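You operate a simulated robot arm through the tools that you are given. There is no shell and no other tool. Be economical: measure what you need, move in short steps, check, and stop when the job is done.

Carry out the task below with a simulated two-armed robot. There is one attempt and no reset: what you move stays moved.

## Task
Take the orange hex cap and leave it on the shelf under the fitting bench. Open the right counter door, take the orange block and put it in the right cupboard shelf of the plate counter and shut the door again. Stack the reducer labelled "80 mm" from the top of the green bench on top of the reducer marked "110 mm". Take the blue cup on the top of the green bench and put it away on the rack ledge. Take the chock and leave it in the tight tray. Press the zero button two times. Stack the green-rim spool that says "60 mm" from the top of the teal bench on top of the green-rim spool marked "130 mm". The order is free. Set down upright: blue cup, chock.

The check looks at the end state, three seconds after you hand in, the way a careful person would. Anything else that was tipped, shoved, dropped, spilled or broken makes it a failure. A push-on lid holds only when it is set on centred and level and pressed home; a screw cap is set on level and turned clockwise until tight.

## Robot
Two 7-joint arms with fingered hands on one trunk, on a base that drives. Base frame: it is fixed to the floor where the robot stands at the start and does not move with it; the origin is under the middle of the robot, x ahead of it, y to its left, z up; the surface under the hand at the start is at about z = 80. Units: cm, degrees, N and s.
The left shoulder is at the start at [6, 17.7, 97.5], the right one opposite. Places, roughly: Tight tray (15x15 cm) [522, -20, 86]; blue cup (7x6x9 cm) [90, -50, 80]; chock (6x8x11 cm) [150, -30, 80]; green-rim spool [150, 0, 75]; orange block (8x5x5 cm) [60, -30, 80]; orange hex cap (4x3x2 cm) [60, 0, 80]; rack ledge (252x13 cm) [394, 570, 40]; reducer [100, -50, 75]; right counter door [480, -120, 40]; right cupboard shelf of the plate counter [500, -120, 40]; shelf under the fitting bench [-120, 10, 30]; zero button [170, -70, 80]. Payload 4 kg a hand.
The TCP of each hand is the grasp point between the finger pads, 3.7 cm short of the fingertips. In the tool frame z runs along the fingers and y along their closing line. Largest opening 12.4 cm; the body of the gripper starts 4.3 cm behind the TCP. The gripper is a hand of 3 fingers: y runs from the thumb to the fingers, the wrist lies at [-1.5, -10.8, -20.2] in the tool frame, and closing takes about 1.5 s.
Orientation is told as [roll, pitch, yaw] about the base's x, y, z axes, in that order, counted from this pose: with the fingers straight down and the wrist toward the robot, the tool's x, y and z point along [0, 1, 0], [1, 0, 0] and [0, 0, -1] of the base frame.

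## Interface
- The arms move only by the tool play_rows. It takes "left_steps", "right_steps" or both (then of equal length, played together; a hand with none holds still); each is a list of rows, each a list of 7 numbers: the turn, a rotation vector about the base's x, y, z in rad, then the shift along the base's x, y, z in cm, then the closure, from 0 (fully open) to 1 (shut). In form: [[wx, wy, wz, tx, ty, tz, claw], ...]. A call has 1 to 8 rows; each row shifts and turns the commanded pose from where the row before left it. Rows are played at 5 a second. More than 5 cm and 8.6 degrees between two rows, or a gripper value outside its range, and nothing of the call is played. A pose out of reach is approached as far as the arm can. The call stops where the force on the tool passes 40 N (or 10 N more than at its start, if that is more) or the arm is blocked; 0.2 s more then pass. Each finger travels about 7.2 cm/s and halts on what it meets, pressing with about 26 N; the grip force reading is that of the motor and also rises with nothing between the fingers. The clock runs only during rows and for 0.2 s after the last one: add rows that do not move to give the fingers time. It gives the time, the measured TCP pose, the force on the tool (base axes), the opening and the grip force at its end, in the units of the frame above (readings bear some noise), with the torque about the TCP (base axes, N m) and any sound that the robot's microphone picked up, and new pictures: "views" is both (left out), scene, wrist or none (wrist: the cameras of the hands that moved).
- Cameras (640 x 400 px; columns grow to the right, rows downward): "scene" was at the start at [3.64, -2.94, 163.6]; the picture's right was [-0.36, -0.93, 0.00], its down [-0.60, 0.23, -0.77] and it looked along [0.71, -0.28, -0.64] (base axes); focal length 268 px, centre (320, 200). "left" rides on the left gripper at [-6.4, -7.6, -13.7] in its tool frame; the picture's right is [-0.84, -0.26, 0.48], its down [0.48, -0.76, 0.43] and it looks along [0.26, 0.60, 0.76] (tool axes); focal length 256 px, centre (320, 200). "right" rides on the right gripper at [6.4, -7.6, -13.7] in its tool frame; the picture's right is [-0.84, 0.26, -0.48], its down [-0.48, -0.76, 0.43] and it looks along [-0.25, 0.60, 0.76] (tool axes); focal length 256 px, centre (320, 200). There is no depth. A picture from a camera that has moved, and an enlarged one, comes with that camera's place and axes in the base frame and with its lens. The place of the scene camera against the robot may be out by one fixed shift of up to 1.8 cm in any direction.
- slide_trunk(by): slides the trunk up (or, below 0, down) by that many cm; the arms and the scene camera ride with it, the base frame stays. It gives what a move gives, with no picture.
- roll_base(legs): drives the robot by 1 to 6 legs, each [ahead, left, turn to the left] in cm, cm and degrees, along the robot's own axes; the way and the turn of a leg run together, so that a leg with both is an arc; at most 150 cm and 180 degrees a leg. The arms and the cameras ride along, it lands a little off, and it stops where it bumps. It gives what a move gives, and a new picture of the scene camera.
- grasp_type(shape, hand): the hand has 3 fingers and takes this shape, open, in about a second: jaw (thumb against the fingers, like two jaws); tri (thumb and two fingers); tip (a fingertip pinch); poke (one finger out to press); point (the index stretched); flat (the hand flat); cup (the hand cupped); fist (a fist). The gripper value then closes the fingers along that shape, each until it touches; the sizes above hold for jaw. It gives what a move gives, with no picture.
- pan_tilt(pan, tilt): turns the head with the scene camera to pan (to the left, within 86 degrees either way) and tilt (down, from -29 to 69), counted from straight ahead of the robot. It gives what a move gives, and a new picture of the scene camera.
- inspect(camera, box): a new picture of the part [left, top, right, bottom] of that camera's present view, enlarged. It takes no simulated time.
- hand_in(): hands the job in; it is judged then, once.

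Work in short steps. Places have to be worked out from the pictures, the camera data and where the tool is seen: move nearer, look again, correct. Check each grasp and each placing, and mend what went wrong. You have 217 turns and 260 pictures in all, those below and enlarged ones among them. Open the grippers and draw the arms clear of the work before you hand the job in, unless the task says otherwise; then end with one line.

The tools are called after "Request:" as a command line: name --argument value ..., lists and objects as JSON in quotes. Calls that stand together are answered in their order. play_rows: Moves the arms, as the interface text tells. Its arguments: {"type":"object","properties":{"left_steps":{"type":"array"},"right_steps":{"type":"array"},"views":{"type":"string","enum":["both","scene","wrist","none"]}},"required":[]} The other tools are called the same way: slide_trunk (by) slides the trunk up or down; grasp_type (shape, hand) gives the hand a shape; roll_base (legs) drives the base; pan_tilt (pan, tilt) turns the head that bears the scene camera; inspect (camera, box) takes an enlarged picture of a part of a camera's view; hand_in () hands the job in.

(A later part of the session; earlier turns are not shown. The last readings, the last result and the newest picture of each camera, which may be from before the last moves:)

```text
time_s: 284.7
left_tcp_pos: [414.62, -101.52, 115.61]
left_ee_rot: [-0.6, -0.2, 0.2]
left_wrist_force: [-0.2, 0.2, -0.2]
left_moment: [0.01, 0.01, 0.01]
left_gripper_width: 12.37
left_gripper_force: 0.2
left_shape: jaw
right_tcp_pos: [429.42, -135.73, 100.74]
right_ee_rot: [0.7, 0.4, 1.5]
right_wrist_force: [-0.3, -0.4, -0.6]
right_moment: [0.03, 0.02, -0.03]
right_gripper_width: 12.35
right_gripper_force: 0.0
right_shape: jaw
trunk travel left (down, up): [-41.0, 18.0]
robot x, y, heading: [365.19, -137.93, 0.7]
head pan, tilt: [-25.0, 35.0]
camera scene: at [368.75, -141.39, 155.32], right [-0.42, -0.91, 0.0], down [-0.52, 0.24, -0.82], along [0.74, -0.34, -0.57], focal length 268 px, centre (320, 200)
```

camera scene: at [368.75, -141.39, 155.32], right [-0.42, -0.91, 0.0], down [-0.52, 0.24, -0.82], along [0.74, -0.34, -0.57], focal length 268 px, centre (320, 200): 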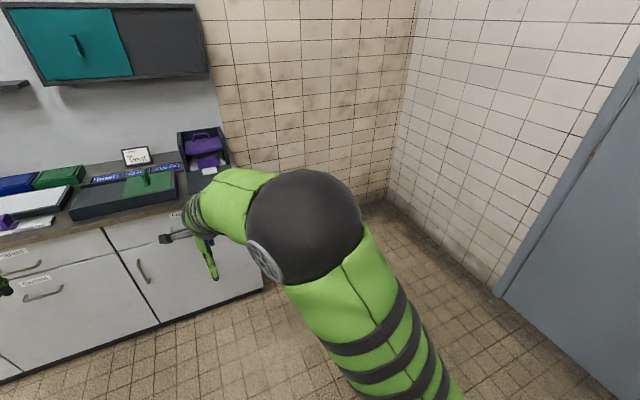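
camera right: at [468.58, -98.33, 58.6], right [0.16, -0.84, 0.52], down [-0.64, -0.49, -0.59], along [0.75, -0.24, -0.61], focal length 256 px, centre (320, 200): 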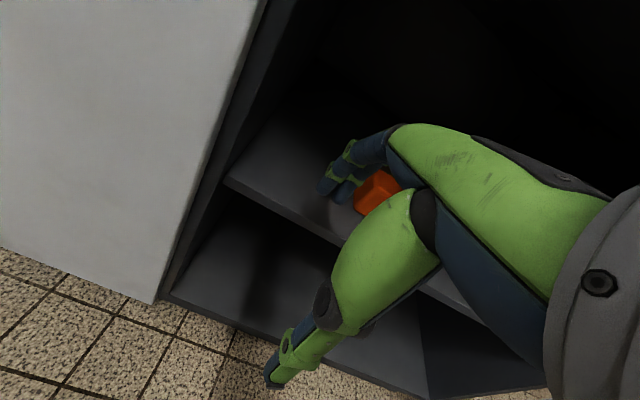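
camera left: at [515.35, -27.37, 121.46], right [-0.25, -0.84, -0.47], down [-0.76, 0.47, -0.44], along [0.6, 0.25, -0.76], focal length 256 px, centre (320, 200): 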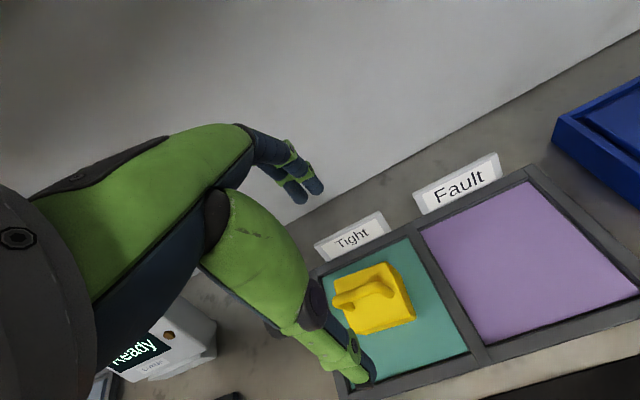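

Request:
slide_trunk --by 18

Request:
roll_base --legs '[[0, 0, 179], [130, 0, 0], [125, 0, 0], [0, 0, -89]]'

Request:
pan_tilt --pan 0 --tilt 40

```text
time_s: 286.7
left_tcp_pos: [414.58, -101.4, 133.68]
left_ee_rot: [-0.7, 0.0, 0.3]
left_wrist_force: [0.5, 0.6, 1.0]
left_moment: [0.01, 0.02, 0.04]
left_gripper_width: 12.39
left_gripper_force: 0.1
left_shape: jaw
right_tcp_pos: [429.57, -135.69, 118.75]
right_ee_rot: [0.7, 0.5, 1.5]
right_wrist_force: [-0.2, -0.6, -0.3]
right_moment: [-0.01, 0.01, 0.0]
right_gripper_width: 12.36
right_gripper_force: 0.2
right_shape: jaw
trunk travel left (down, up): [-59.0, 0.0]
robot x, y, heading: [364.95, -137.98, 0.3]
head pan, tilt: [-25.0, 35.0]
```

```text
time_s: 310.3
left_tcp_pos: [70.98, -80.81, 133.67]
left_ee_rot: [-0.8, -0.1, 90.6]
left_wrist_force: [0.0, 0.1, 0.5]
left_moment: [-0.02, -0.03, 0.01]
left_gripper_width: 12.37
left_gripper_force: 0.1
left_shape: jaw
right_tcp_pos: [105.12, -65.57, 118.74]
right_ee_rot: [0.7, 0.5, 92.0]
right_wrist_force: [0.4, 1.1, 0.8]
right_moment: [0.02, 0.02, 0.0]
right_gripper_width: 12.38
right_gripper_force: 0.1
right_shape: jaw
trunk travel left (down, up): [-59.0, 0.0]
robot x, y, heading: [107.63, -130.28, 90.7]
head pan, tilt: [-25.0, 35.0]
camera scene: at [110.02, -124.81, 173.33], right [0.91, -0.41, 0.0], down [-0.24, -0.52, -0.82], along [0.34, 0.75, -0.57], focal length 268 px, centre (320, 200)
```

scene: 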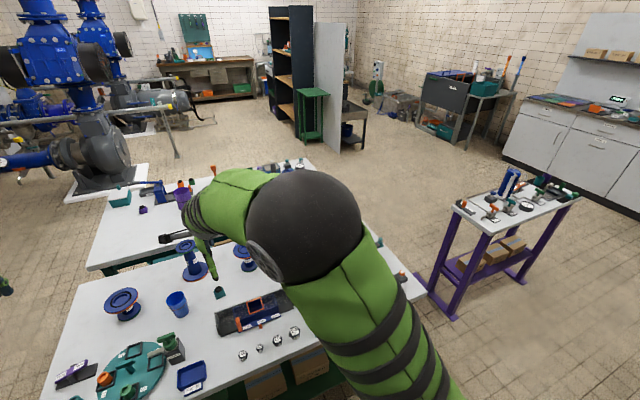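

```text
time_s: 311.2
left_tcp_pos: [71.0, -80.68, 133.54]
left_ee_rot: [-0.8, -0.1, 90.6]
left_wrist_force: [-0.9, -0.4, 0.2]
left_moment: [-0.02, 0.0, 0.0]
left_gripper_width: 12.36
left_gripper_force: 0.2
left_shape: jaw
right_tcp_pos: [105.04, -65.54, 118.79]
right_ee_rot: [0.7, 0.3, 91.9]
right_wrist_force: [0.2, 0.2, 0.5]
right_moment: [0.0, 0.01, 0.01]
right_gripper_width: 12.35
right_gripper_force: 0.0
right_shape: jaw
trunk travel left (down, up): [-59.0, 0.0]
robot x, y, heading: [107.62, -130.2, 91.0]
head pan, tilt: [0.0, 40.0]
camera scene: at [106.28, -124.35, 172.57], right [1.0, 0.01, 0.0], down [0.01, -0.64, -0.77], along [-0.01, 0.77, -0.64], focal length 268 px, centre (320, 200)
```

scene: 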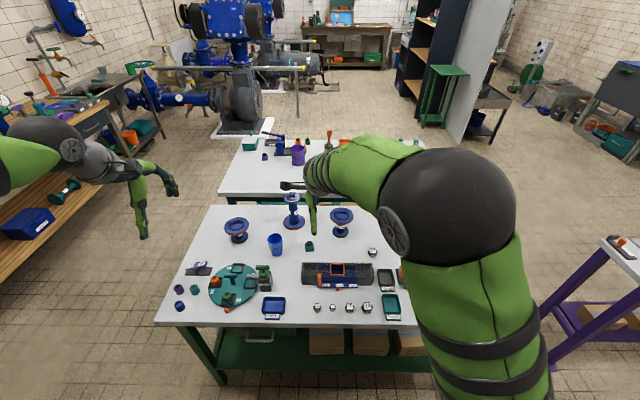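

All in view. I move the right hand aside, step closer, and position the left hand over the 80 mm reducer at about (68, -41).

Request:
play_rows --right_steps '[[0, 0, 0, 4, -1, 1, 0], [0, 0, 0, 4, -1, 1, 0], [0, 0, 0, 4, -1, 1, 0], [0, 0, 0, 4, -1, 1, 0], [0, 0, 0, 4, -1, 1, 0], [0, 0, 0, 4, -1, 1, 0], [0, 0, 0, 4, -1, 1, 0], [0, 0, 0, 4, -1, 1, 0]]' --views "none"

Request:
roll_base --legs '[[16, 0, 0]]'

Request:
play_rows --left_steps '[[0, 0, 0, -0.4, 3.5, -3, 0], [0, 0, 0, -0.4, 3.5, -3, 0], [0, 0, 0, -0.4, 3.5, -3, 0], [0, 0, 0, -0.4, 3.5, -3, 0], [0, 0, 0, -0.4, 3.5, -3, 0], [0, 0, 0, -0.4, 3.5, -3, 0]]' --views "wrist"

```text
time_s: 313.0
left_tcp_pos: [71.1, -80.65, 133.6]
left_ee_rot: [-0.7, -0.1, 90.6]
left_wrist_force: [-0.8, -0.1, 0.4]
left_moment: [0.01, 0.03, -0.04]
left_gripper_width: 12.38
left_gripper_force: 0.1
left_shape: jaw
right_tcp_pos: [137.3, -73.47, 126.85]
right_ee_rot: [0.6, 0.4, 91.9]
right_wrist_force: [-1.4, -0.6, -0.2]
right_moment: [-0.02, 0.0, 0.0]
right_gripper_width: 12.4
right_gripper_force: 0.1
right_shape: jaw
trunk travel left (down, up): [-59.0, 0.0]
robot x, y, heading: [107.74, -130.01, 91.0]
head pan, tilt: [0.0, 40.0]
```

```text
time_s: 314.4
left_tcp_pos: [70.67, -64.31, 133.65]
left_ee_rot: [-0.7, -0.1, 90.7]
left_wrist_force: [-0.2, -0.3, -0.2]
left_moment: [0.0, -0.01, -0.01]
left_gripper_width: 12.38
left_gripper_force: 0.1
left_shape: jaw
right_tcp_pos: [136.9, -56.88, 126.9]
right_ee_rot: [0.7, 0.4, 92.0]
right_wrist_force: [0.5, 0.1, 1.2]
right_moment: [-0.03, 0.02, 0.0]
right_gripper_width: 12.37
right_gripper_force: 0.1
right_shape: jaw
trunk travel left (down, up): [-59.0, 0.0]
robot x, y, heading: [107.28, -113.82, 90.8]
head pan, tilt: [0.0, 40.0]
camera scene: at [106.02, -107.87, 172.56], right [1.0, 0.02, 0.0], down [0.01, -0.64, -0.77], along [-0.01, 0.77, -0.64], focal length 268 px, centre (320, 200)
```

scene: 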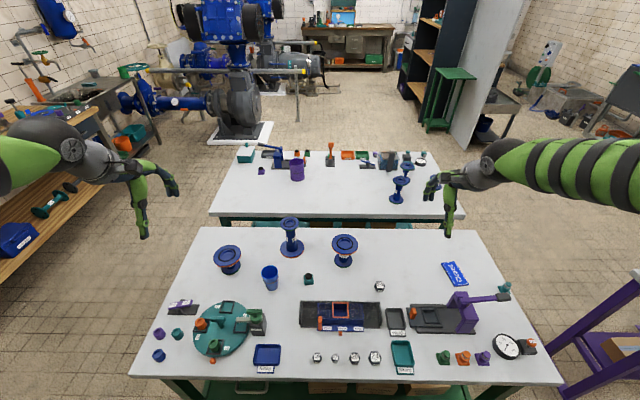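

```text
time_s: 315.8
left_tcp_pos: [68.21, -43.24, 115.55]
left_ee_rot: [-0.6, 0.1, 90.9]
left_wrist_force: [-0.3, 0.5, 0.1]
left_moment: [-0.06, -0.02, -0.01]
left_gripper_width: 12.39
left_gripper_force: 0.0
left_shape: jaw
right_tcp_pos: [137.09, -56.73, 126.7]
right_ee_rot: [0.8, 0.5, 92.1]
right_wrist_force: [0.1, 1.2, -0.6]
right_moment: [-0.08, 0.05, 0.01]
right_gripper_width: 12.39
right_gripper_force: 0.2
right_shape: jaw
trunk travel left (down, up): [-59.0, 0.0]
robot x, y, heading: [107.44, -113.89, 91.2]
head pan, tilt: [0.0, 40.0]
camera left: at [74.62, -50.72, 129.16], right [0.85, -0.24, -0.47], down [-0.47, -0.77, -0.44], along [-0.26, 0.59, -0.76], focal length 256 px, centre (320, 200)
```

left: 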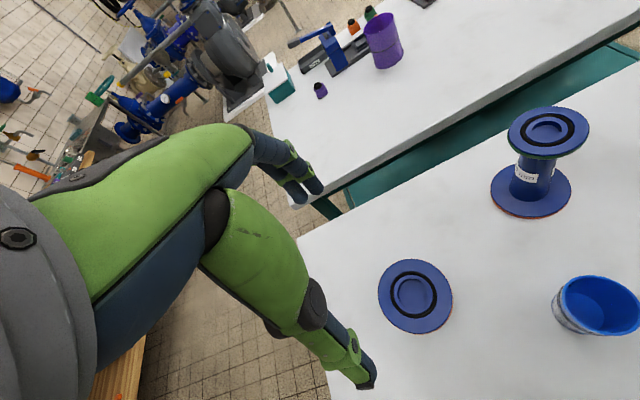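

The flange is ~10.8 cm wide, center near (70.1, -42.8); it fits in the 12.4 cm opening. I align and lower to refine.

Request:
play_rows --left_steps '[[0, 0, 0, 1, 0.2, -4, 0], [0, 0, 0, 0.9, 0.2, -4, 0], [0, 0, 0, 0, 0, -4, 0], [0, 0, 0, 0, 0, -4, 0]]' --views "wrist"

```text
time_s: 316.8
left_tcp_pos: [70.02, -43.1, 99.58]
left_ee_rot: [-0.9, -0.1, 90.7]
left_wrist_force: [-0.8, -0.2, -0.4]
left_moment: [0.04, 0.02, 0.03]
left_gripper_width: 12.38
left_gripper_force: 0.1
left_shape: jaw
right_tcp_pos: [136.8, -57.13, 126.95]
right_ee_rot: [0.8, 0.3, 92.0]
right_wrist_force: [0.3, 0.4, -0.7]
right_moment: [-0.01, 0.01, 0.0]
right_gripper_width: 12.36
right_gripper_force: 0.0
right_shape: jaw
trunk travel left (down, up): [-59.0, 0.0]
robot x, y, heading: [107.34, -114.21, 91.1]
head pan, tilt: [0.0, 40.0]
camera left: at [76.38, -50.53, 113.21], right [0.85, -0.24, -0.47], down [-0.47, -0.76, -0.44], along [-0.25, 0.6, -0.76], focal length 256 px, centre (320, 200)
```

left: 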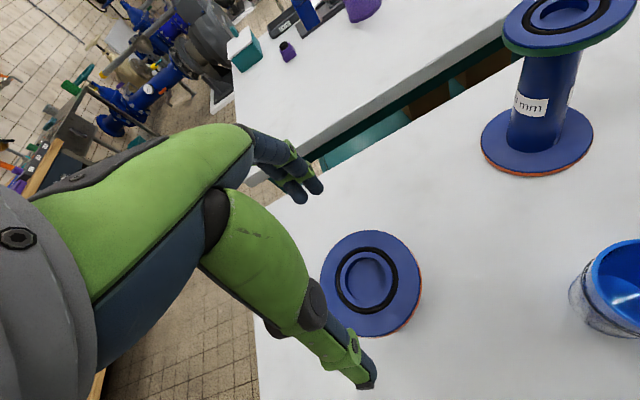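

Request:
play_rows --left_steps '[[0, 0, 0, 0.5, 0.3, -3, 0], [0, 0, 0, 0, 0, -3.3, 0], [0, 0, 0, 0, 0, 0, 0]]' --views "wrist"

Request:
inspect --camera "scene" --box '[170, 200, 310, 300]'

```text
time_s: 317.6
left_tcp_pos: [70.49, -42.73, 93.31]
left_ee_rot: [-0.7, -0.1, 90.7]
left_wrist_force: [0.6, 1.2, -0.1]
left_moment: [0.0, 0.02, -0.01]
left_gripper_width: 12.39
left_gripper_force: 0.1
left_shape: jaw
right_tcp_pos: [136.97, -57.01, 126.88]
right_ee_rot: [0.7, 0.4, 92.0]
right_wrist_force: [0.0, 0.1, -0.4]
right_moment: [0.0, 0.0, -0.01]
right_gripper_width: 12.36
right_gripper_force: 0.0
right_shape: jaw
trunk travel left (down, up): [-59.0, 0.0]
robot x, y, heading: [107.31, -113.6, 90.9]
head pan, tilt: [0.0, 40.0]
camera left: at [76.8, -50.24, 107.01], right [0.85, -0.24, -0.47], down [-0.47, -0.77, -0.44], along [-0.25, 0.6, -0.76], focal length 256 px, centre (320, 200)
```

left: 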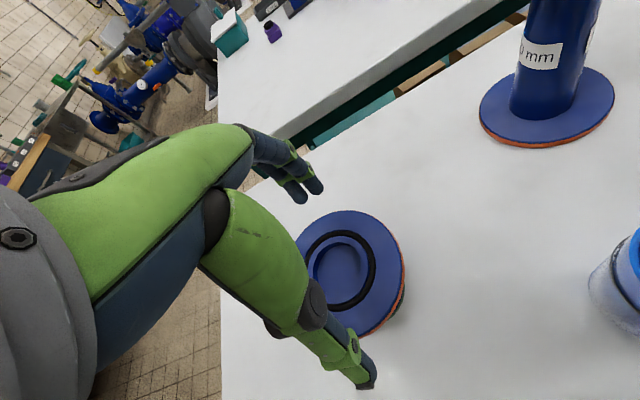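

```text
4.00 times, centred on (240, 250) of scene
camera zoom: at [106.04, -108.06, 172.57], right [1.0, 0.02, 0.0], down [0.01, -0.64, -0.77], along [-0.01, 0.77, -0.64], focal length 1073 px, centre (640, 0)
```

zoom: 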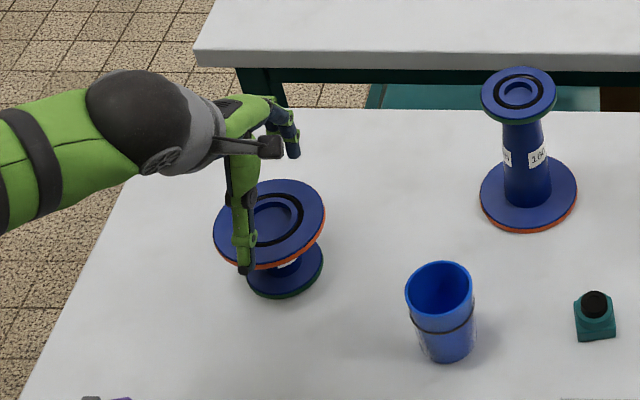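

Aligned to within a few millimetres. I lower so the fingertips straddle the flange rim.

Request:
play_rows --left_steps '[[0, 0, 0, 0.2, 0, -1.2, 0], [0, 0, 0, 0, 0, -1.2, 0], [0, 0, 0, 0, 0, -1.2, 0], [0, 0, 0, 0, 0, 0, 0]]' --views "wrist"

```text
time_s: 318.6
left_tcp_pos: [70.84, -42.74, 89.87]
left_ee_rot: [-0.9, -0.1, 90.7]
left_wrist_force: [-0.1, -0.3, 0.0]
left_moment: [0.01, 0.01, 0.01]
left_gripper_width: 12.39
left_gripper_force: 0.0
left_shape: jaw
right_tcp_pos: [136.86, -57.07, 126.77]
right_ee_rot: [0.7, 0.4, 92.0]
right_wrist_force: [0.6, 0.0, -0.3]
right_moment: [-0.02, 0.0, 0.03]
right_gripper_width: 12.34
right_gripper_force: 0.1
right_shape: jaw
trunk travel left (down, up): [-59.0, 0.0]
robot x, y, heading: [107.77, -113.97, 90.9]
head pan, tilt: [0.0, 40.0]
camera left: at [77.12, -50.27, 103.44], right [0.85, -0.24, -0.47], down [-0.47, -0.77, -0.44], along [-0.25, 0.6, -0.76], focal length 256 px, centre (320, 200)
```

left: 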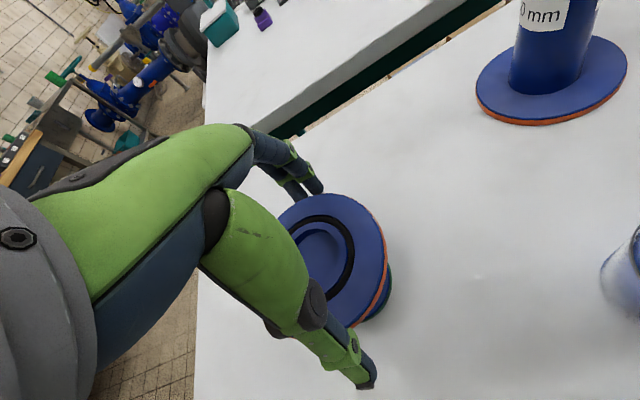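

No contact force; fingers straddle the flange. Closing.

Request:
play_rows --left_steps '[[0, 0, 0, 0, 0, 0, 0.1], [0, 0, 0, 0, 0, 0, 0.2], [0, 0, 0, 0, 0, 0, 0.4], [0, 0, 0, 0, 0, 0, 0.7], [0, 0, 0, 0, 0, 0, 1], [0, 0, 0, 0, 0, 0, 1], [0, 0, 0, 0, 0, 0, 1]]' --views "wrist"

```text
time_s: 320.2
left_tcp_pos: [70.84, -42.75, 89.8]
left_ee_rot: [-0.8, -0.1, 90.6]
left_wrist_force: [0.2, 1.0, 0.3]
left_moment: [0.0, 0.03, 0.0]
left_gripper_width: 3.44
left_gripper_force: 26.1
left_shape: jaw
right_tcp_pos: [136.92, -57.09, 126.92]
right_ee_rot: [0.8, 0.4, 92.0]
right_wrist_force: [0.6, -0.7, 0.1]
right_moment: [-0.01, 0.01, 0.0]
right_gripper_width: 12.37
right_gripper_force: 0.1
right_shape: jaw
trunk travel left (down, up): [-59.0, 0.0]
robot x, y, heading: [107.46, -113.87, 90.9]
head pan, tilt: [0.0, 40.0]
camera left: at [77.1, -50.27, 103.45], right [0.85, -0.24, -0.47], down [-0.47, -0.77, -0.44], along [-0.25, 0.6, -0.76], focal length 256 px, centre (320, 200)
```

left: 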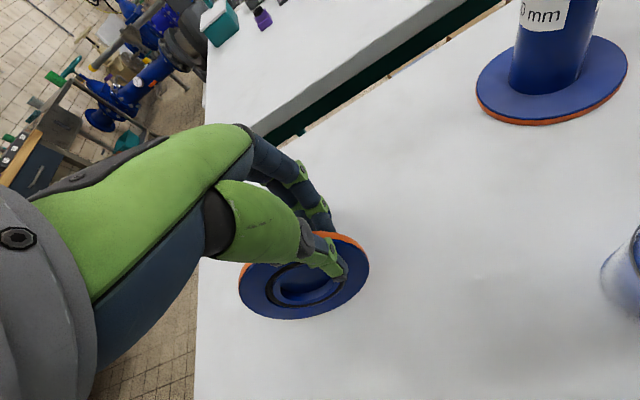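

The width (3.4 cm) shows it slipped to a pinch on the flange; I check from the scene camera.

Request:
inspect --camera "scene" --box '[190, 220, 280, 290]'

Request:
inspect --camera "left" --box '[200, 180, 420, 340]'

```text
5.71 times, centred on (235, 255) of scene
camera zoom: at [106.02, -108.06, 172.57], right [1.0, 0.02, 0.0], down [0.01, -0.64, -0.77], along [-0.01, 0.77, -0.64], focal length 1532 px, centre (806, -114)
```

zoom: 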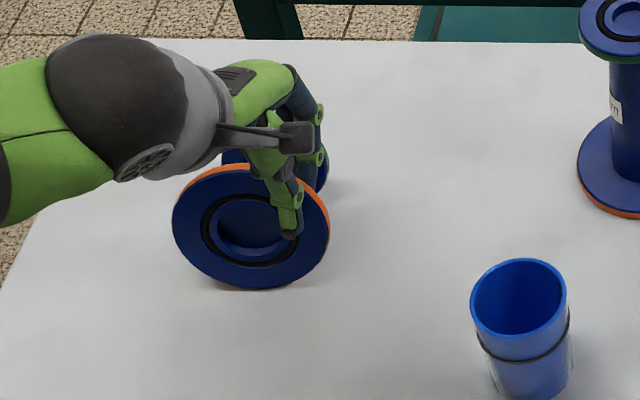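

```text
2.50 times, centred on (310, 260) of left
camera zoom: at [77.1, -50.27, 103.45], right [0.85, -0.24, -0.47], down [-0.47, -0.77, -0.44], along [-0.25, 0.6, -0.76], focal length 640 px, centre (345, 50)
```

zoom: 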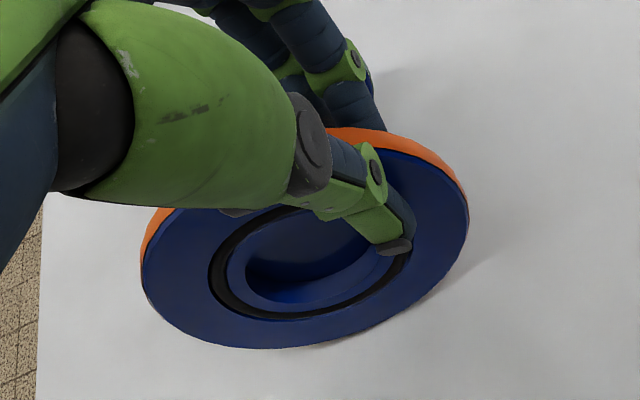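

The reducer tipped toward the robot while closing (lying on its side, flange pinched). I'll release gently, and regrip the flange rim from left and right (closing along x) so it can hang/pivot upright.

Request:
play_rows --left_steps '[[0, 0, 0, 0, 0, 0, 0.7], [0, 0, 0, 0, 0, 0, 0.6], [0, 0, 0, 0, 0, 0, 0.5], [0, 0, 0, 0, 0, 0, 0.4], [0, 0, 0, 0, 0, 0, 0.4], [0, 0, 0, 0, 0, 3, 0.4], [0, 0, 0, 0, 0, 4, 0.4], [0, 0, 0, 0, 0, 4, 0.2]]'

```text
time_s: 322.0
left_tcp_pos: [70.85, -42.72, 100.86]
left_ee_rot: [-0.8, 0.0, 90.7]
left_wrist_force: [0.8, 0.0, 0.4]
left_moment: [0.03, 0.0, -0.03]
left_gripper_width: 9.9
left_gripper_force: 0.1
left_shape: jaw
right_tcp_pos: [136.89, -57.17, 126.84]
right_ee_rot: [0.7, 0.4, 92.0]
right_wrist_force: [0.3, -0.1, 0.0]
right_moment: [0.02, -0.02, -0.03]
right_gripper_width: 12.36
right_gripper_force: 0.0
right_shape: jaw
trunk travel left (down, up): [-59.0, 0.0]
robot x, y, heading: [107.56, -113.49, 90.8]
head pan, tilt: [0.0, 40.0]
camera scene: at [106.07, -108.11, 172.57], right [1.0, 0.02, 0.0], down [0.01, -0.64, -0.77], along [-0.01, 0.77, -0.64], focal length 268 px, centre (320, 200)
camera left: at [77.1, -50.22, 114.41], right [0.85, -0.24, -0.47], down [-0.47, -0.76, -0.44], along [-0.25, 0.6, -0.76], focal length 256 px, centre (320, 200)
```

scene: 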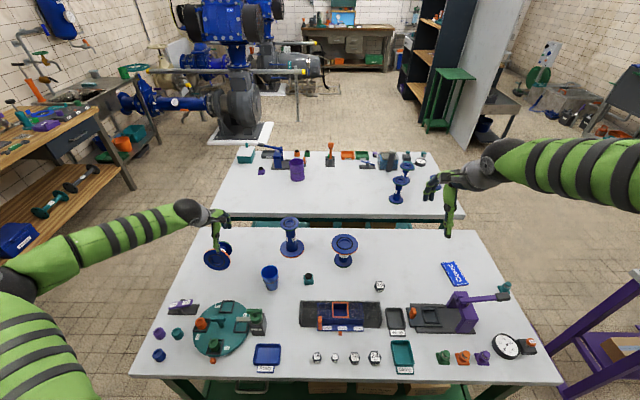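
left: 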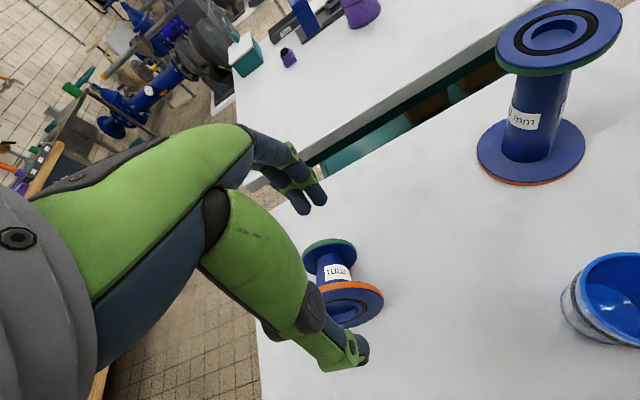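

It lies with its green end away from me. I raise and yaw the left hand by −90° so it closes along x.

Request:
play_rows --left_steps '[[0, 0, -0.143, 0, 0, 3, 0], [0, 0, -0.143, 0, 0, 3, 0], [0, 0, -0.143, 0, 0, 3, 0], [0, 0, -0.143, 0, 0, 2, 0], [0, 0, -0.143, 0, 0, 0, 0], [0, 0, -0.143, 0, 0, 0, 0], [0, 0, -0.143, 0, 0, 0, 0], [0, 0, -0.143, 0, 0, 0, 0]]' --views "none"

Request:
play_rows --left_steps '[[0, 0, -0.143, 0, 0, 0, 0], [0, 0, -0.143, 0, 0, 0, 0], [0, 0, -0.143, 0, 0, 0, 0]]'

```text
time_s: 323.8
left_tcp_pos: [87.31, -55.39, 109.92]
left_ee_rot: [-1.3, -0.3, 42.8]
left_wrist_force: [0.2, 0.5, 0.8]
left_moment: [0.01, -0.02, 0.02]
left_gripper_width: 12.37
left_gripper_force: 0.1
left_shape: jaw
left hand out of reach, approached as far as the arm can: row 3, 4, 5, 6, 7, 8
right_tcp_pos: [137.06, -57.06, 126.84]
right_ee_rot: [0.8, 0.4, 92.0]
right_wrist_force: [0.7, -0.1, -0.6]
right_moment: [-0.01, 0.01, 0.0]
right_gripper_width: 12.37
right_gripper_force: 0.1
right_shape: jaw
trunk travel left (down, up): [-59.0, 0.0]
robot x, y, heading: [107.38, -113.79, 91.0]
head pan, tilt: [0.0, 40.0]
```

```text
time_s: 324.6
left_tcp_pos: [99.04, -67.57, 111.22]
left_ee_rot: [-1.1, 0.1, 19.5]
left_wrist_force: [-0.4, 0.1, 0.4]
left_moment: [0.0, 0.0, 0.0]
left_gripper_width: 12.36
left_gripper_force: 0.1
left_shape: jaw
left hand out of reach, approached as far as the arm can: row 1, 2, 3
right_tcp_pos: [136.82, -57.22, 126.92]
right_ee_rot: [0.7, 0.4, 92.0]
right_wrist_force: [0.6, -0.4, -0.7]
right_moment: [0.01, 0.03, -0.01]
right_gripper_width: 12.39
right_gripper_force: 0.0
right_shape: jaw
trunk travel left (down, up): [-59.0, 0.0]
robot x, y, heading: [107.36, -113.77, 90.7]
head pan, tilt: [0.0, 40.0]
camera scene: at [106.01, -108.12, 172.57], right [1.0, 0.02, 0.0], down [0.01, -0.64, -0.77], along [-0.01, 0.77, -0.64], focal length 268 px, centre (320, 200)
camera left: at [93.94, -75.86, 124.94], right [0.04, -0.88, -0.46], down [-0.88, 0.19, -0.44], along [0.48, 0.42, -0.77], focal length 256 px, centre (320, 200)
```

scene: 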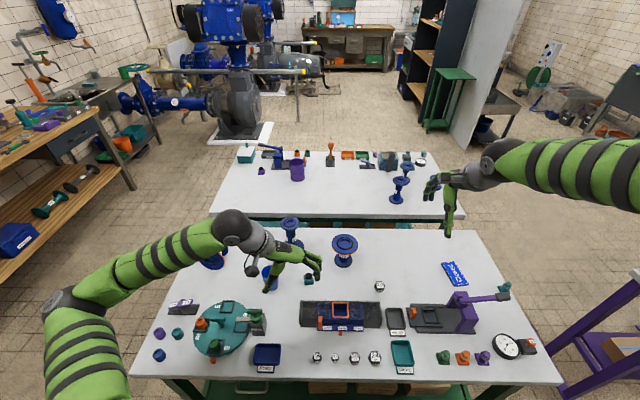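
left: 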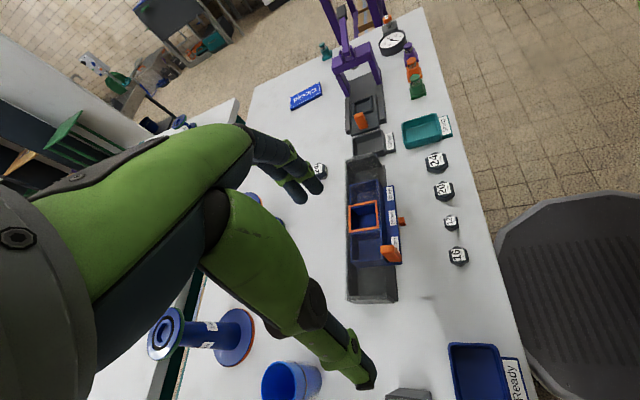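

The wrist was limited by reach, so I finish the yaw here and move the base 34 cm left, then look.

Request:
play_rows --left_steps '[[0, 0, -0.115, 0, 0, 0, 0], [0, 0, -0.115, 0, 0, 0, 0], [0, 0, -0.11, 0, 0, 0, 0]]' --views "none"

Request:
roll_base --legs '[[0, 36, 0]]'

Request:
inspect --camera "left" --box '[0, 0, 640, 400]'

```text
time_s: 325.4
left_tcp_pos: [101.33, -81.8, 110.65]
left_ee_rot: [-1.3, -0.5, 1.3]
left_wrist_force: [0.1, -0.4, -0.2]
left_moment: [0.0, -0.01, -0.03]
left_gripper_width: 12.4
left_gripper_force: 0.2
left_shape: jaw
left hand out of reach, approached as far as the arm can: row 1, 2, 3
right_tcp_pos: [136.92, -57.1, 126.84]
right_ee_rot: [0.8, 0.4, 92.0]
right_wrist_force: [0.5, -0.8, -0.1]
right_moment: [0.04, -0.04, -0.03]
right_gripper_width: 12.37
right_gripper_force: 0.1
right_shape: jaw
trunk travel left (down, up): [-59.0, 0.0]
robot x, y, heading: [107.35, -113.89, 90.9]
head pan, tilt: [0.0, 40.0]
```

```text
time_s: 327.7
left_tcp_pos: [65.69, -82.25, 110.54]
left_ee_rot: [-1.3, -0.6, 1.0]
left_wrist_force: [0.0, -0.4, 0.0]
left_moment: [-0.04, -0.01, 0.01]
left_gripper_width: 12.39
left_gripper_force: 0.1
left_shape: jaw
right_tcp_pos: [101.4, -57.7, 126.9]
right_ee_rot: [0.7, 0.4, 91.6]
right_wrist_force: [0.2, -0.8, -0.2]
right_moment: [-0.02, -0.04, -0.02]
right_gripper_width: 12.37
right_gripper_force: 0.1
right_shape: jaw
trunk travel left (down, up): [-59.0, 0.0]
robot x, y, heading: [71.49, -114.3, 90.7]
head pan, tilt: [0.0, 40.0]
camera scene: at [70.11, -108.5, 172.57], right [1.0, 0.01, 0.0], down [0.01, -0.64, -0.77], along [-0.01, 0.77, -0.64], focal length 268 px, centre (320, 200)
```

scene: 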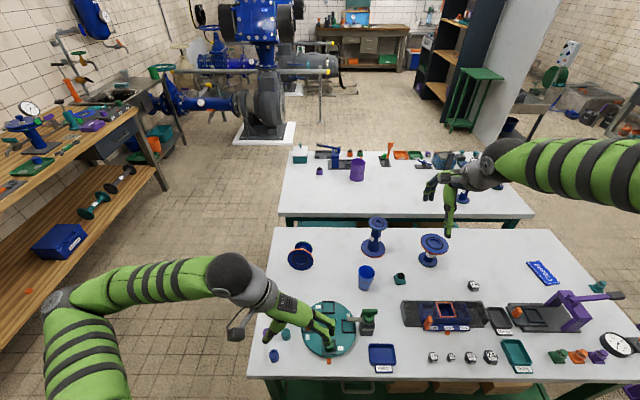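

```text
1.00 times, centred on (320, 200) of left (not enlarged: the box is as wide or as high as the picture)
camera zoom: at [58.13, -88.43, 124.13], right [-0.24, -0.85, -0.47], down [-0.76, 0.46, -0.45], along [0.6, 0.25, -0.76], focal length 256 px, centre (320, 200)
```

zoom: 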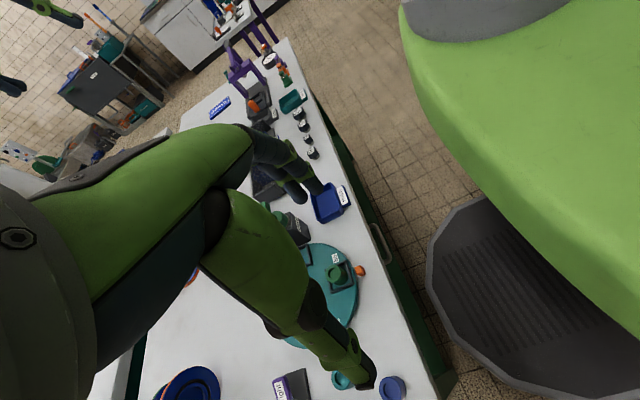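

Request:
inspect --camera "scene" --box '[270, 215, 370, 285]'

```text
5.71 times, centred on (320, 250) of scene
camera zoom: at [70.11, -108.5, 172.57], right [1.0, 0.01, 0.0], down [0.01, -0.64, -0.77], along [-0.01, 0.77, -0.64], focal length 1532 px, centre (320, -86)
```

zoom: 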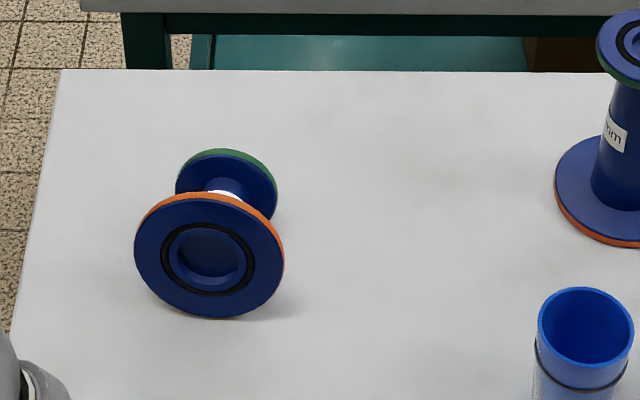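

I advance the left hand over the lying reducer for an accurate wrist-camera measurement.

Request:
play_rows --left_steps '[[0, 0, 0, -1, 4.5, 0, 0], [0, 0, 0, -1, 4.5, 0, 0], [0, 0, 0, -1, 4.5, 0, 0], [0, 0, 0, 0, 4.5, 0, 0], [0, 0, 0, 0, 4.5, 0, 0], [0, 0, 0, 0, 4.5, 0, 0], [0, 0, 0, 0, 4.5, 0, 0]]'

```text
time_s: 329.3
left_tcp_pos: [65.76, -82.19, 110.64]
left_ee_rot: [-1.4, -0.5, 1.1]
left_wrist_force: [0.1, 0.2, 0.4]
left_moment: [-0.01, 0.0, 0.0]
left_gripper_width: 12.41
left_gripper_force: 0.1
left_shape: jaw
left hand out of reach, approached as far as the arm can: row 1, 2, 3, 4, 5, 6, 7
right_tcp_pos: [101.36, -57.73, 126.79]
right_ee_rot: [0.7, 0.3, 91.6]
right_wrist_force: [0.7, -0.3, 0.3]
right_moment: [0.01, 0.0, 0.01]
right_gripper_width: 12.36
right_gripper_force: 0.0
right_shape: jaw
trunk travel left (down, up): [-59.0, 0.0]
robot x, y, heading: [71.77, -114.39, 90.3]
head pan, tilt: [0.0, 40.0]
camera scene: at [70.23, -108.5, 172.57], right [1.0, 0.01, 0.0], down [0.01, -0.64, -0.77], along [-0.01, 0.77, -0.64], focal length 268 px, centre (320, 200)
camera left: at [58.21, -88.43, 124.14], right [-0.24, -0.85, -0.47], down [-0.76, 0.46, -0.45], along [0.6, 0.25, -0.76], focal length 256 px, centre (320, 200)
```

scene: 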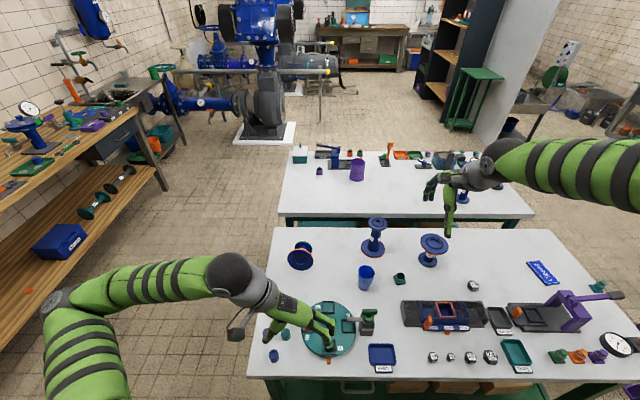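
left: 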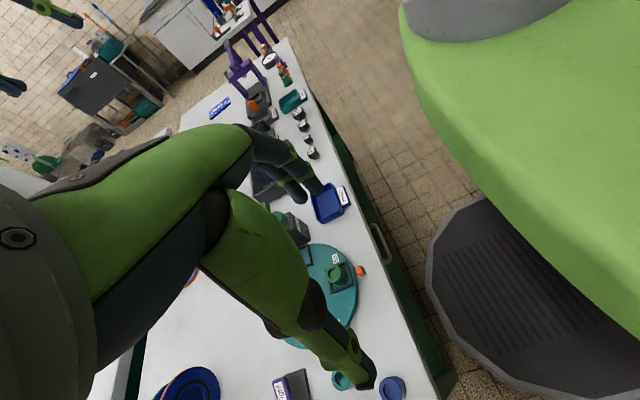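

Wrist limits prevent that from here. The bench's near end (heading 0) gives this closing direction naturally, so I restore the yaw and drive around to the end of the bench.

Request:
play_rows --left_steps '[[0, 0, 0.143, 0, 0, 1, 0], [0, 0, 0.143, 0, 0, 1, 0], [0, 0, 0.143, 0, 0, 1, 0], [0, 0, 0.143, 0, 0, 1, 0], [0, 0, 0.143, 0, 0, 1, 0], [0, 0, 0.143, 0, 0, 1, 0], [0, 0, 0.143, 0, 0, 1, 0], [0, 0, 0.143, 0, 0, 1, 0]]' --views "none"

Request:
play_rows --left_steps '[[0, 0, 0.143, -3, 2, 1, 0], [0, 0, 0.143, -3, 2, 1, 0], [0, 0, 0.143, -3, 2, 1, 0], [0, 0, 0, -3, 2, 0, 0], [0, 0, 0, -3, 2, 0, 0]]' --views "none"

Request:
roll_base --legs '[[-30, 0, 0], [0, 75, 0], [0, 0, -90]]'

```text
time_s: 331.1
left_tcp_pos: [66.57, -78.33, 119.98]
left_ee_rot: [-1.2, -0.5, 66.7]
left_wrist_force: [-0.3, 0.0, 0.3]
left_moment: [-0.01, 0.03, -0.01]
left_gripper_width: 12.36
left_gripper_force: 0.1
left_shape: jaw
left hand out of reach, approached as far as the arm can: row 1, 2, 3, 4, 5
right_tcp_pos: [101.78, -57.91, 126.91]
right_ee_rot: [0.8, 0.3, 91.5]
right_wrist_force: [0.1, -0.4, 0.4]
right_moment: [-0.01, 0.04, -0.01]
right_gripper_width: 12.38
right_gripper_force: 0.1
right_shape: jaw
trunk travel left (down, up): [-59.0, 0.0]
robot x, y, heading: [71.53, -114.78, 90.5]
head pan, tilt: [0.0, 40.0]
```

```text
time_s: 332.3
left_tcp_pos: [51.38, -68.3, 122.87]
left_ee_rot: [-1.3, -0.6, 91.1]
left_wrist_force: [0.1, 0.9, 0.2]
left_moment: [-0.03, -0.02, -0.02]
left_gripper_width: 12.36
left_gripper_force: 0.1
left_shape: jaw
right_tcp_pos: [101.41, -57.76, 126.89]
right_ee_rot: [0.7, 0.4, 91.5]
right_wrist_force: [-1.3, 0.8, 0.6]
right_moment: [-0.01, -0.02, 0.03]
right_gripper_width: 12.33
right_gripper_force: 0.1
right_shape: jaw
trunk travel left (down, up): [-59.0, 0.0]
robot x, y, heading: [71.42, -114.22, 90.3]
head pan, tilt: [0.0, 40.0]
```

```text
time_s: 341.9
left_tcp_pos: [42.14, -124.97, 122.85]
left_ee_rot: [-1.3, -0.5, -0.2]
left_wrist_force: [-0.9, -0.1, -0.2]
left_moment: [-0.01, -0.01, 0.0]
left_gripper_width: 12.38
left_gripper_force: 0.0
left_shape: jaw
right_tcp_pos: [51.35, -175.29, 126.89]
right_ee_rot: [0.7, 0.4, 0.2]
right_wrist_force: [-0.1, -0.3, 0.1]
right_moment: [0.04, -0.01, 0.0]
right_gripper_width: 12.38
right_gripper_force: 0.0
right_shape: jaw
trunk travel left (down, up): [-59.0, 0.0]
robot x, y, heading: [-4.44, -144.02, -0.8]
head pan, tilt: [0.0, 40.0]
camera scene: at [-0.02, -143.84, 172.57], right [-0.02, -1.0, 0.0], down [-0.64, 0.01, -0.77], along [0.77, -0.01, -0.64], focal length 268 px, centre (320, 200)
```

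scene: 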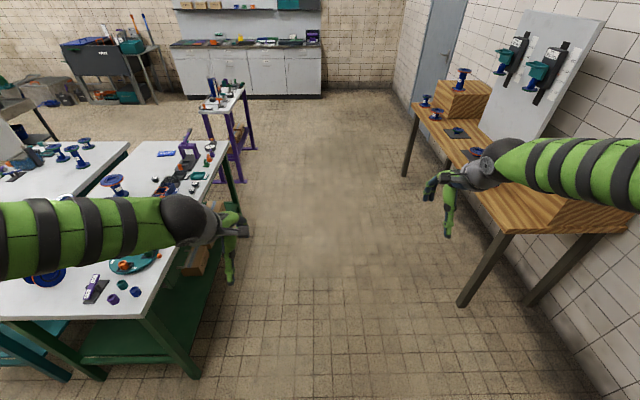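

Request:
roll_base --legs '[[0, 82, 0.8], [4, 0, 0]]'

Request:
play_rows --left_steps '[[0, 0, 0, 3, -1, -3, 0], [0, 0, 0, 3, -1, -3, 0], [0, 0, 0, 3, 0, -3, 0]]' --views "wrist"

```text
time_s: 346.8
left_tcp_pos: [47.81, -42.36, 122.78]
left_ee_rot: [-1.2, -0.4, -0.2]
left_wrist_force: [1.0, -0.6, 0.7]
left_moment: [0.01, 0.02, 0.02]
left_gripper_width: 12.38
left_gripper_force: 0.0
left_shape: jaw
right_tcp_pos: [56.98, -92.74, 126.71]
right_ee_rot: [0.6, 0.5, 0.1]
right_wrist_force: [0.5, 0.2, 0.7]
right_moment: [0.0, 0.05, -0.02]
right_gripper_width: 12.37
right_gripper_force: 0.0
right_shape: jaw
trunk travel left (down, up): [-59.0, 0.0]
robot x, y, heading: [1.37, -61.01, -1.2]
head pan, tilt: [0.0, 40.0]
camera scene: at [5.67, -61.28, 172.56], right [-0.02, -1.0, 0.0], down [-0.64, 0.01, -0.76], along [0.76, -0.01, -0.64], focal length 268 px, centre (320, 200)
```

scene: 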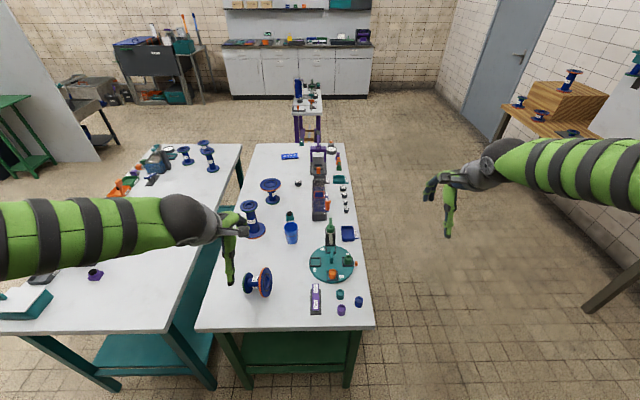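

```text
time_s: 347.6
left_tcp_pos: [56.75, -44.61, 113.7]
left_ee_rot: [-1.2, -0.4, -0.4]
left_wrist_force: [0.0, 0.6, 0.3]
left_moment: [-0.01, 0.03, -0.02]
left_gripper_width: 12.39
left_gripper_force: 0.0
left_shape: jaw
right_tcp_pos: [56.97, -92.7, 126.8]
right_ee_rot: [0.7, 0.5, 0.2]
right_wrist_force: [0.8, -0.5, -0.1]
right_moment: [0.01, -0.03, 0.02]
right_gripper_width: 12.36
right_gripper_force: 0.1
right_shape: jaw
trunk travel left (down, up): [-59.0, 0.0]
robot x, y, heading: [0.86, -61.24, -0.7]
head pan, tilt: [0.0, 40.0]
camera left: at [48.95, -50.6, 127.38], right [-0.26, -0.85, -0.47], down [-0.75, 0.48, -0.45], along [0.6, 0.23, -0.76], focal length 256 px, centre (320, 200)
```

left: 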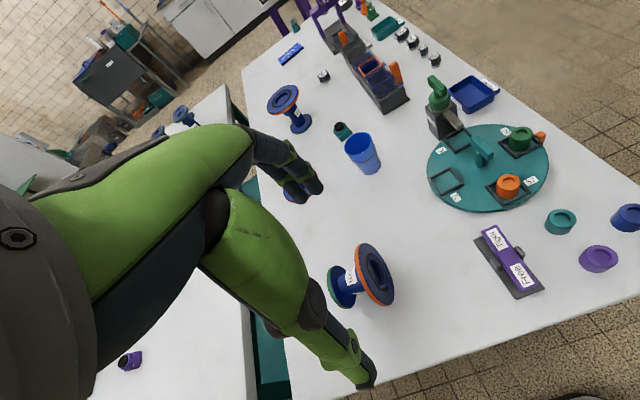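

From here the closing direction is right. The flange center is about (63, -42.8, 85.3). I align above and lower part way.

Request:
play_rows --left_steps '[[0, 0, 0, 2.2, 0.6, -4, 0], [0, 0, 0, 2.1, 0.6, -4, 0], [0, 0, 0, 2, 0.6, -4, 0], [0, 0, 0, 0, 0, -4, 0]]' --views "wrist"

Request:
inspect --camera "scene" --box '[190, 230, 310, 320]'

```text
time_s: 348.6
left_tcp_pos: [62.75, -42.61, 97.97]
left_ee_rot: [-1.3, -0.5, -0.3]
left_wrist_force: [-0.8, -0.1, 0.4]
left_moment: [-0.01, 0.02, -0.02]
left_gripper_width: 12.39
left_gripper_force: 0.1
left_shape: jaw
right_tcp_pos: [56.8, -92.67, 126.87]
right_ee_rot: [0.7, 0.3, 0.3]
right_wrist_force: [-0.2, -0.7, 0.4]
right_moment: [-0.03, -0.01, -0.01]
right_gripper_width: 12.36
right_gripper_force: 0.1
right_shape: jaw
trunk travel left (down, up): [-59.0, 0.0]
robot x, y, heading: [1.2, -61.3, -0.8]
head pan, tilt: [0.0, 40.0]
camera left: at [55.0, -48.74, 111.59], right [-0.26, -0.85, -0.47], down [-0.75, 0.48, -0.45], along [0.6, 0.23, -0.76], focal length 256 px, centre (320, 200)
```

left: 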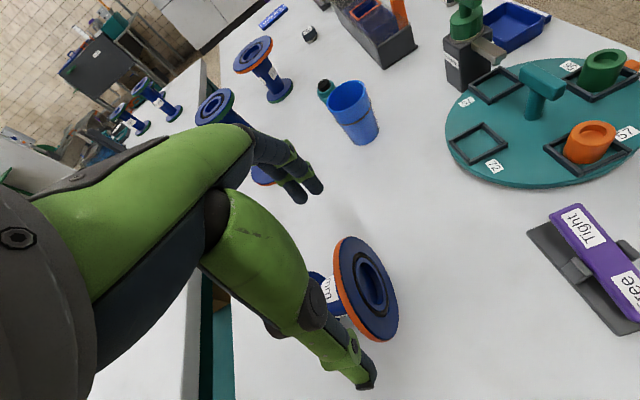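

```text
4.44 times, centred on (250, 275) of scene
camera zoom: at [5.4, -61.27, 172.58], right [-0.02, -1.0, 0.0], down [-0.64, 0.01, -0.77], along [0.77, -0.01, -0.64], focal length 1192 px, centre (631, -133)
```

zoom: 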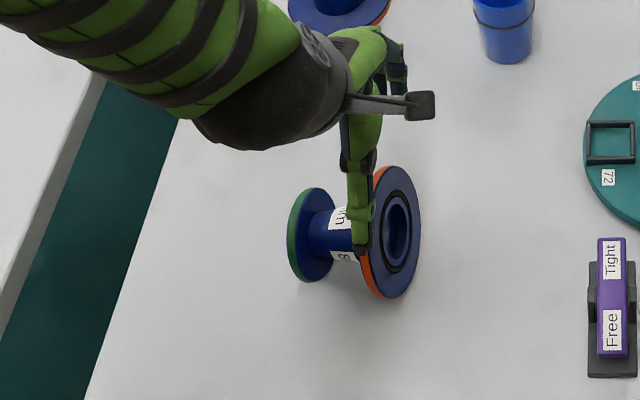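

Centered well. Lowering to z≈87 so the pads meet the rim at its widest.

Request:
play_rows --left_steps '[[0, 0, 0, 0.4, -0.1, -3.5, 0], [0, 0, 0, 0, 0, -3, 0], [0, 0, 0, 0, 0, -2, 0], [0, 0, 0, 0, 0, -1.5, 0], [0, 0, 0, 0, 0, -1, 0], [0, 0, 0, 0, 0, 0, 0]]' --views "wrist"

```text
time_s: 350.0
left_tcp_pos: [63.42, -42.83, 86.97]
left_ee_rot: [-1.2, -0.5, -0.2]
left_wrist_force: [1.2, 0.7, -0.2]
left_moment: [-0.01, 0.01, -0.02]
left_gripper_width: 12.37
left_gripper_force: 0.0
left_shape: jaw
right_tcp_pos: [56.86, -92.71, 126.98]
right_ee_rot: [0.7, 0.5, 0.1]
right_wrist_force: [-0.3, 0.3, 0.8]
right_moment: [-0.02, -0.01, 0.02]
right_gripper_width: 12.36
right_gripper_force: 0.1
right_shape: jaw
trunk travel left (down, up): [-59.0, 0.0]
robot x, y, heading: [1.18, -61.32, -1.0]
head pan, tilt: [0.0, 40.0]
camera left: at [55.64, -48.88, 100.55], right [-0.26, -0.85, -0.47], down [-0.75, 0.48, -0.45], along [0.61, 0.23, -0.76], focal length 256 px, centre (320, 200)
```

left: 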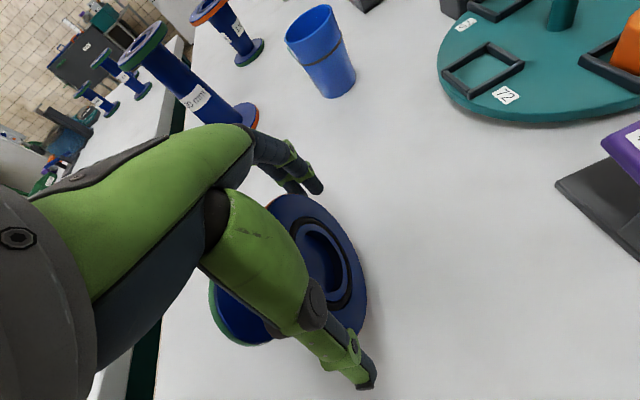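

Fingers are on both sides of the rim. Closing.

Request:
play_rows --left_steps '[[0, 0, 0, 0, 0, 0, 0.1], [0, 0, 0, 0, 0, 0, 0.2], [0, 0, 0, 0, 0, 0, 0.3], [0, 0, 0, 0, 0, 0, 0.5], [0, 0, 0, 0, 0, 0, 0.8], [0, 0, 0, 0, 0, 0, 1], [0, 0, 0, 0, 0, 0, 1]]' --views "wrist"

```text
time_s: 351.6
left_tcp_pos: [63.29, -42.8, 86.98]
left_ee_rot: [-1.1, -0.5, -0.3]
left_wrist_force: [0.4, 0.3, 0.8]
left_moment: [-0.01, 0.01, 0.01]
left_gripper_width: 0.0
left_gripper_force: 26.0
left_shape: jaw
right_tcp_pos: [56.81, -92.69, 126.92]
right_ee_rot: [0.7, 0.4, 0.2]
right_wrist_force: [-0.4, 0.4, -0.1]
right_moment: [-0.02, -0.04, 0.01]
right_gripper_width: 12.41
right_gripper_force: 0.1
right_shape: jaw
trunk travel left (down, up): [-59.0, 0.0]
robot x, y, heading: [1.03, -61.67, -0.8]
head pan, tilt: [0.0, 40.0]
camera left: at [55.64, -48.87, 100.55], right [-0.26, -0.85, -0.47], down [-0.75, 0.48, -0.45], along [0.61, 0.23, -0.76], focal length 256 px, centre (320, 200)
```

left: 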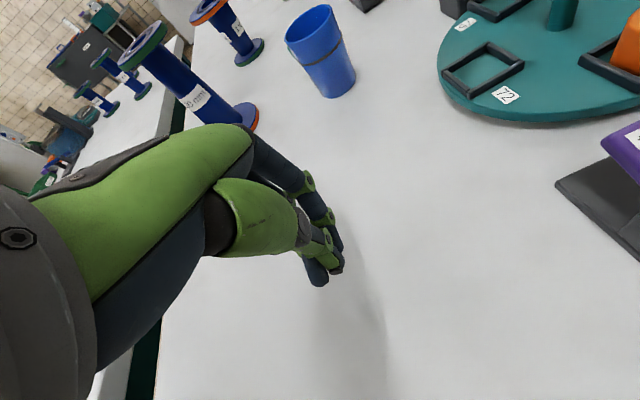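

It squeezed out. I look where it went.

Request:
play_rows --left_steps '[[0, 0, 0, 0, 0, 4, 0.6], [0, 0, 0, 0, 0, 4, 0.3], [0, 0, 0, 0, 0, 4, 0], [0, 0, 0, -2, 0, 4, 0], [0, 0, 0, -3, 0, 3, 0]]' --views "both"

```text
time_s: 352.8
left_tcp_pos: [58.25, -43.04, 105.94]
left_ee_rot: [-1.3, -0.5, -0.4]
left_wrist_force: [-0.1, -0.3, 0.5]
left_moment: [0.0, -0.02, -0.02]
left_gripper_width: 12.36
left_gripper_force: 0.1
left_shape: jaw
right_tcp_pos: [56.74, -92.64, 126.92]
right_ee_rot: [0.7, 0.3, 0.1]
right_wrist_force: [0.1, -0.6, 0.0]
right_moment: [-0.03, -0.02, -0.02]
right_gripper_width: 12.36
right_gripper_force: 0.1
right_shape: jaw
trunk travel left (down, up): [-59.0, 0.0]
robot x, y, heading: [1.02, -61.38, -0.9]
head pan, tilt: [0.0, 40.0]
camera scene: at [5.2, -61.33, 172.57], right [-0.02, -1.0, 0.0], down [-0.64, 0.01, -0.77], along [0.77, -0.01, -0.64], focal length 268 px, centre (320, 200)
camera left: at [50.56, -48.95, 119.53], right [-0.26, -0.85, -0.47], down [-0.75, 0.48, -0.45], along [0.61, 0.23, -0.76], focal length 256 px, centre (320, 200)
```

scene: 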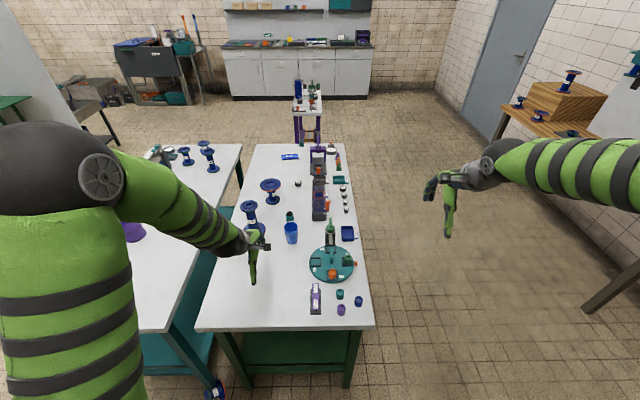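
left: 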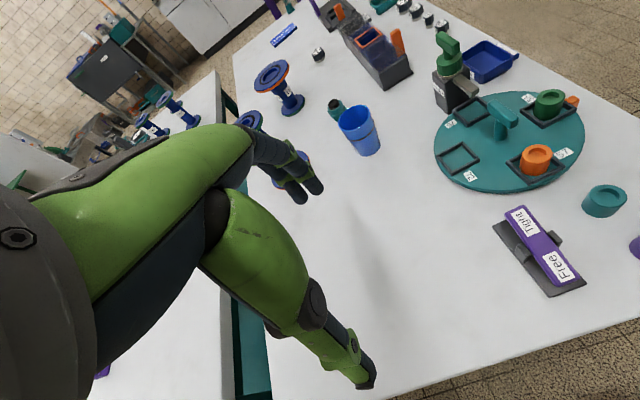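

The reducer fell off to the floor near (50, -6). I look down at it.

Request:
pan_tilt --pan 25 --tilt 58

```text
time_s: 353.7
left_tcp_pos: [58.43, -42.84, 105.69]
left_ee_rot: [-1.3, -0.5, -0.3]
left_wrist_force: [-0.1, -0.4, -0.2]
left_moment: [0.01, 0.02, 0.02]
left_gripper_width: 12.36
left_gripper_force: 0.1
left_shape: jaw
right_tcp_pos: [56.82, -92.66, 126.8]
right_ee_rot: [0.7, 0.4, 0.2]
right_wrist_force: [0.0, -0.1, 0.0]
right_moment: [-0.01, -0.03, 0.01]
right_gripper_width: 12.39
right_gripper_force: 0.0
right_shape: jaw
trunk travel left (down, up): [-59.0, 0.0]
robot x, y, heading: [0.98, -61.42, -1.1]
head pan, tilt: [25.0, 58.0]
camera scene: at [3.16, -58.35, 170.14], right [0.41, -0.91, 0.0], down [-0.77, -0.34, -0.53], along [0.48, 0.22, -0.85], focal length 268 px, centre (320, 200)
```

scene: 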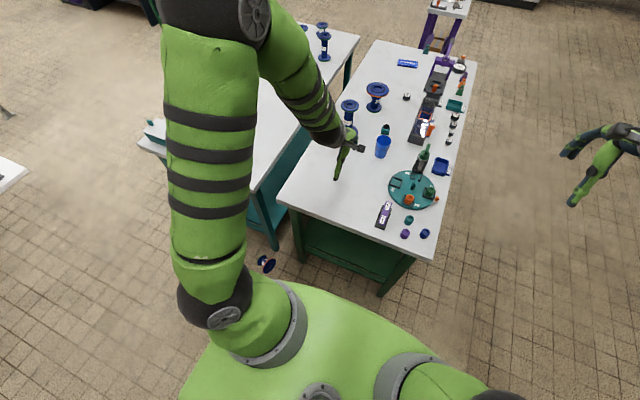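

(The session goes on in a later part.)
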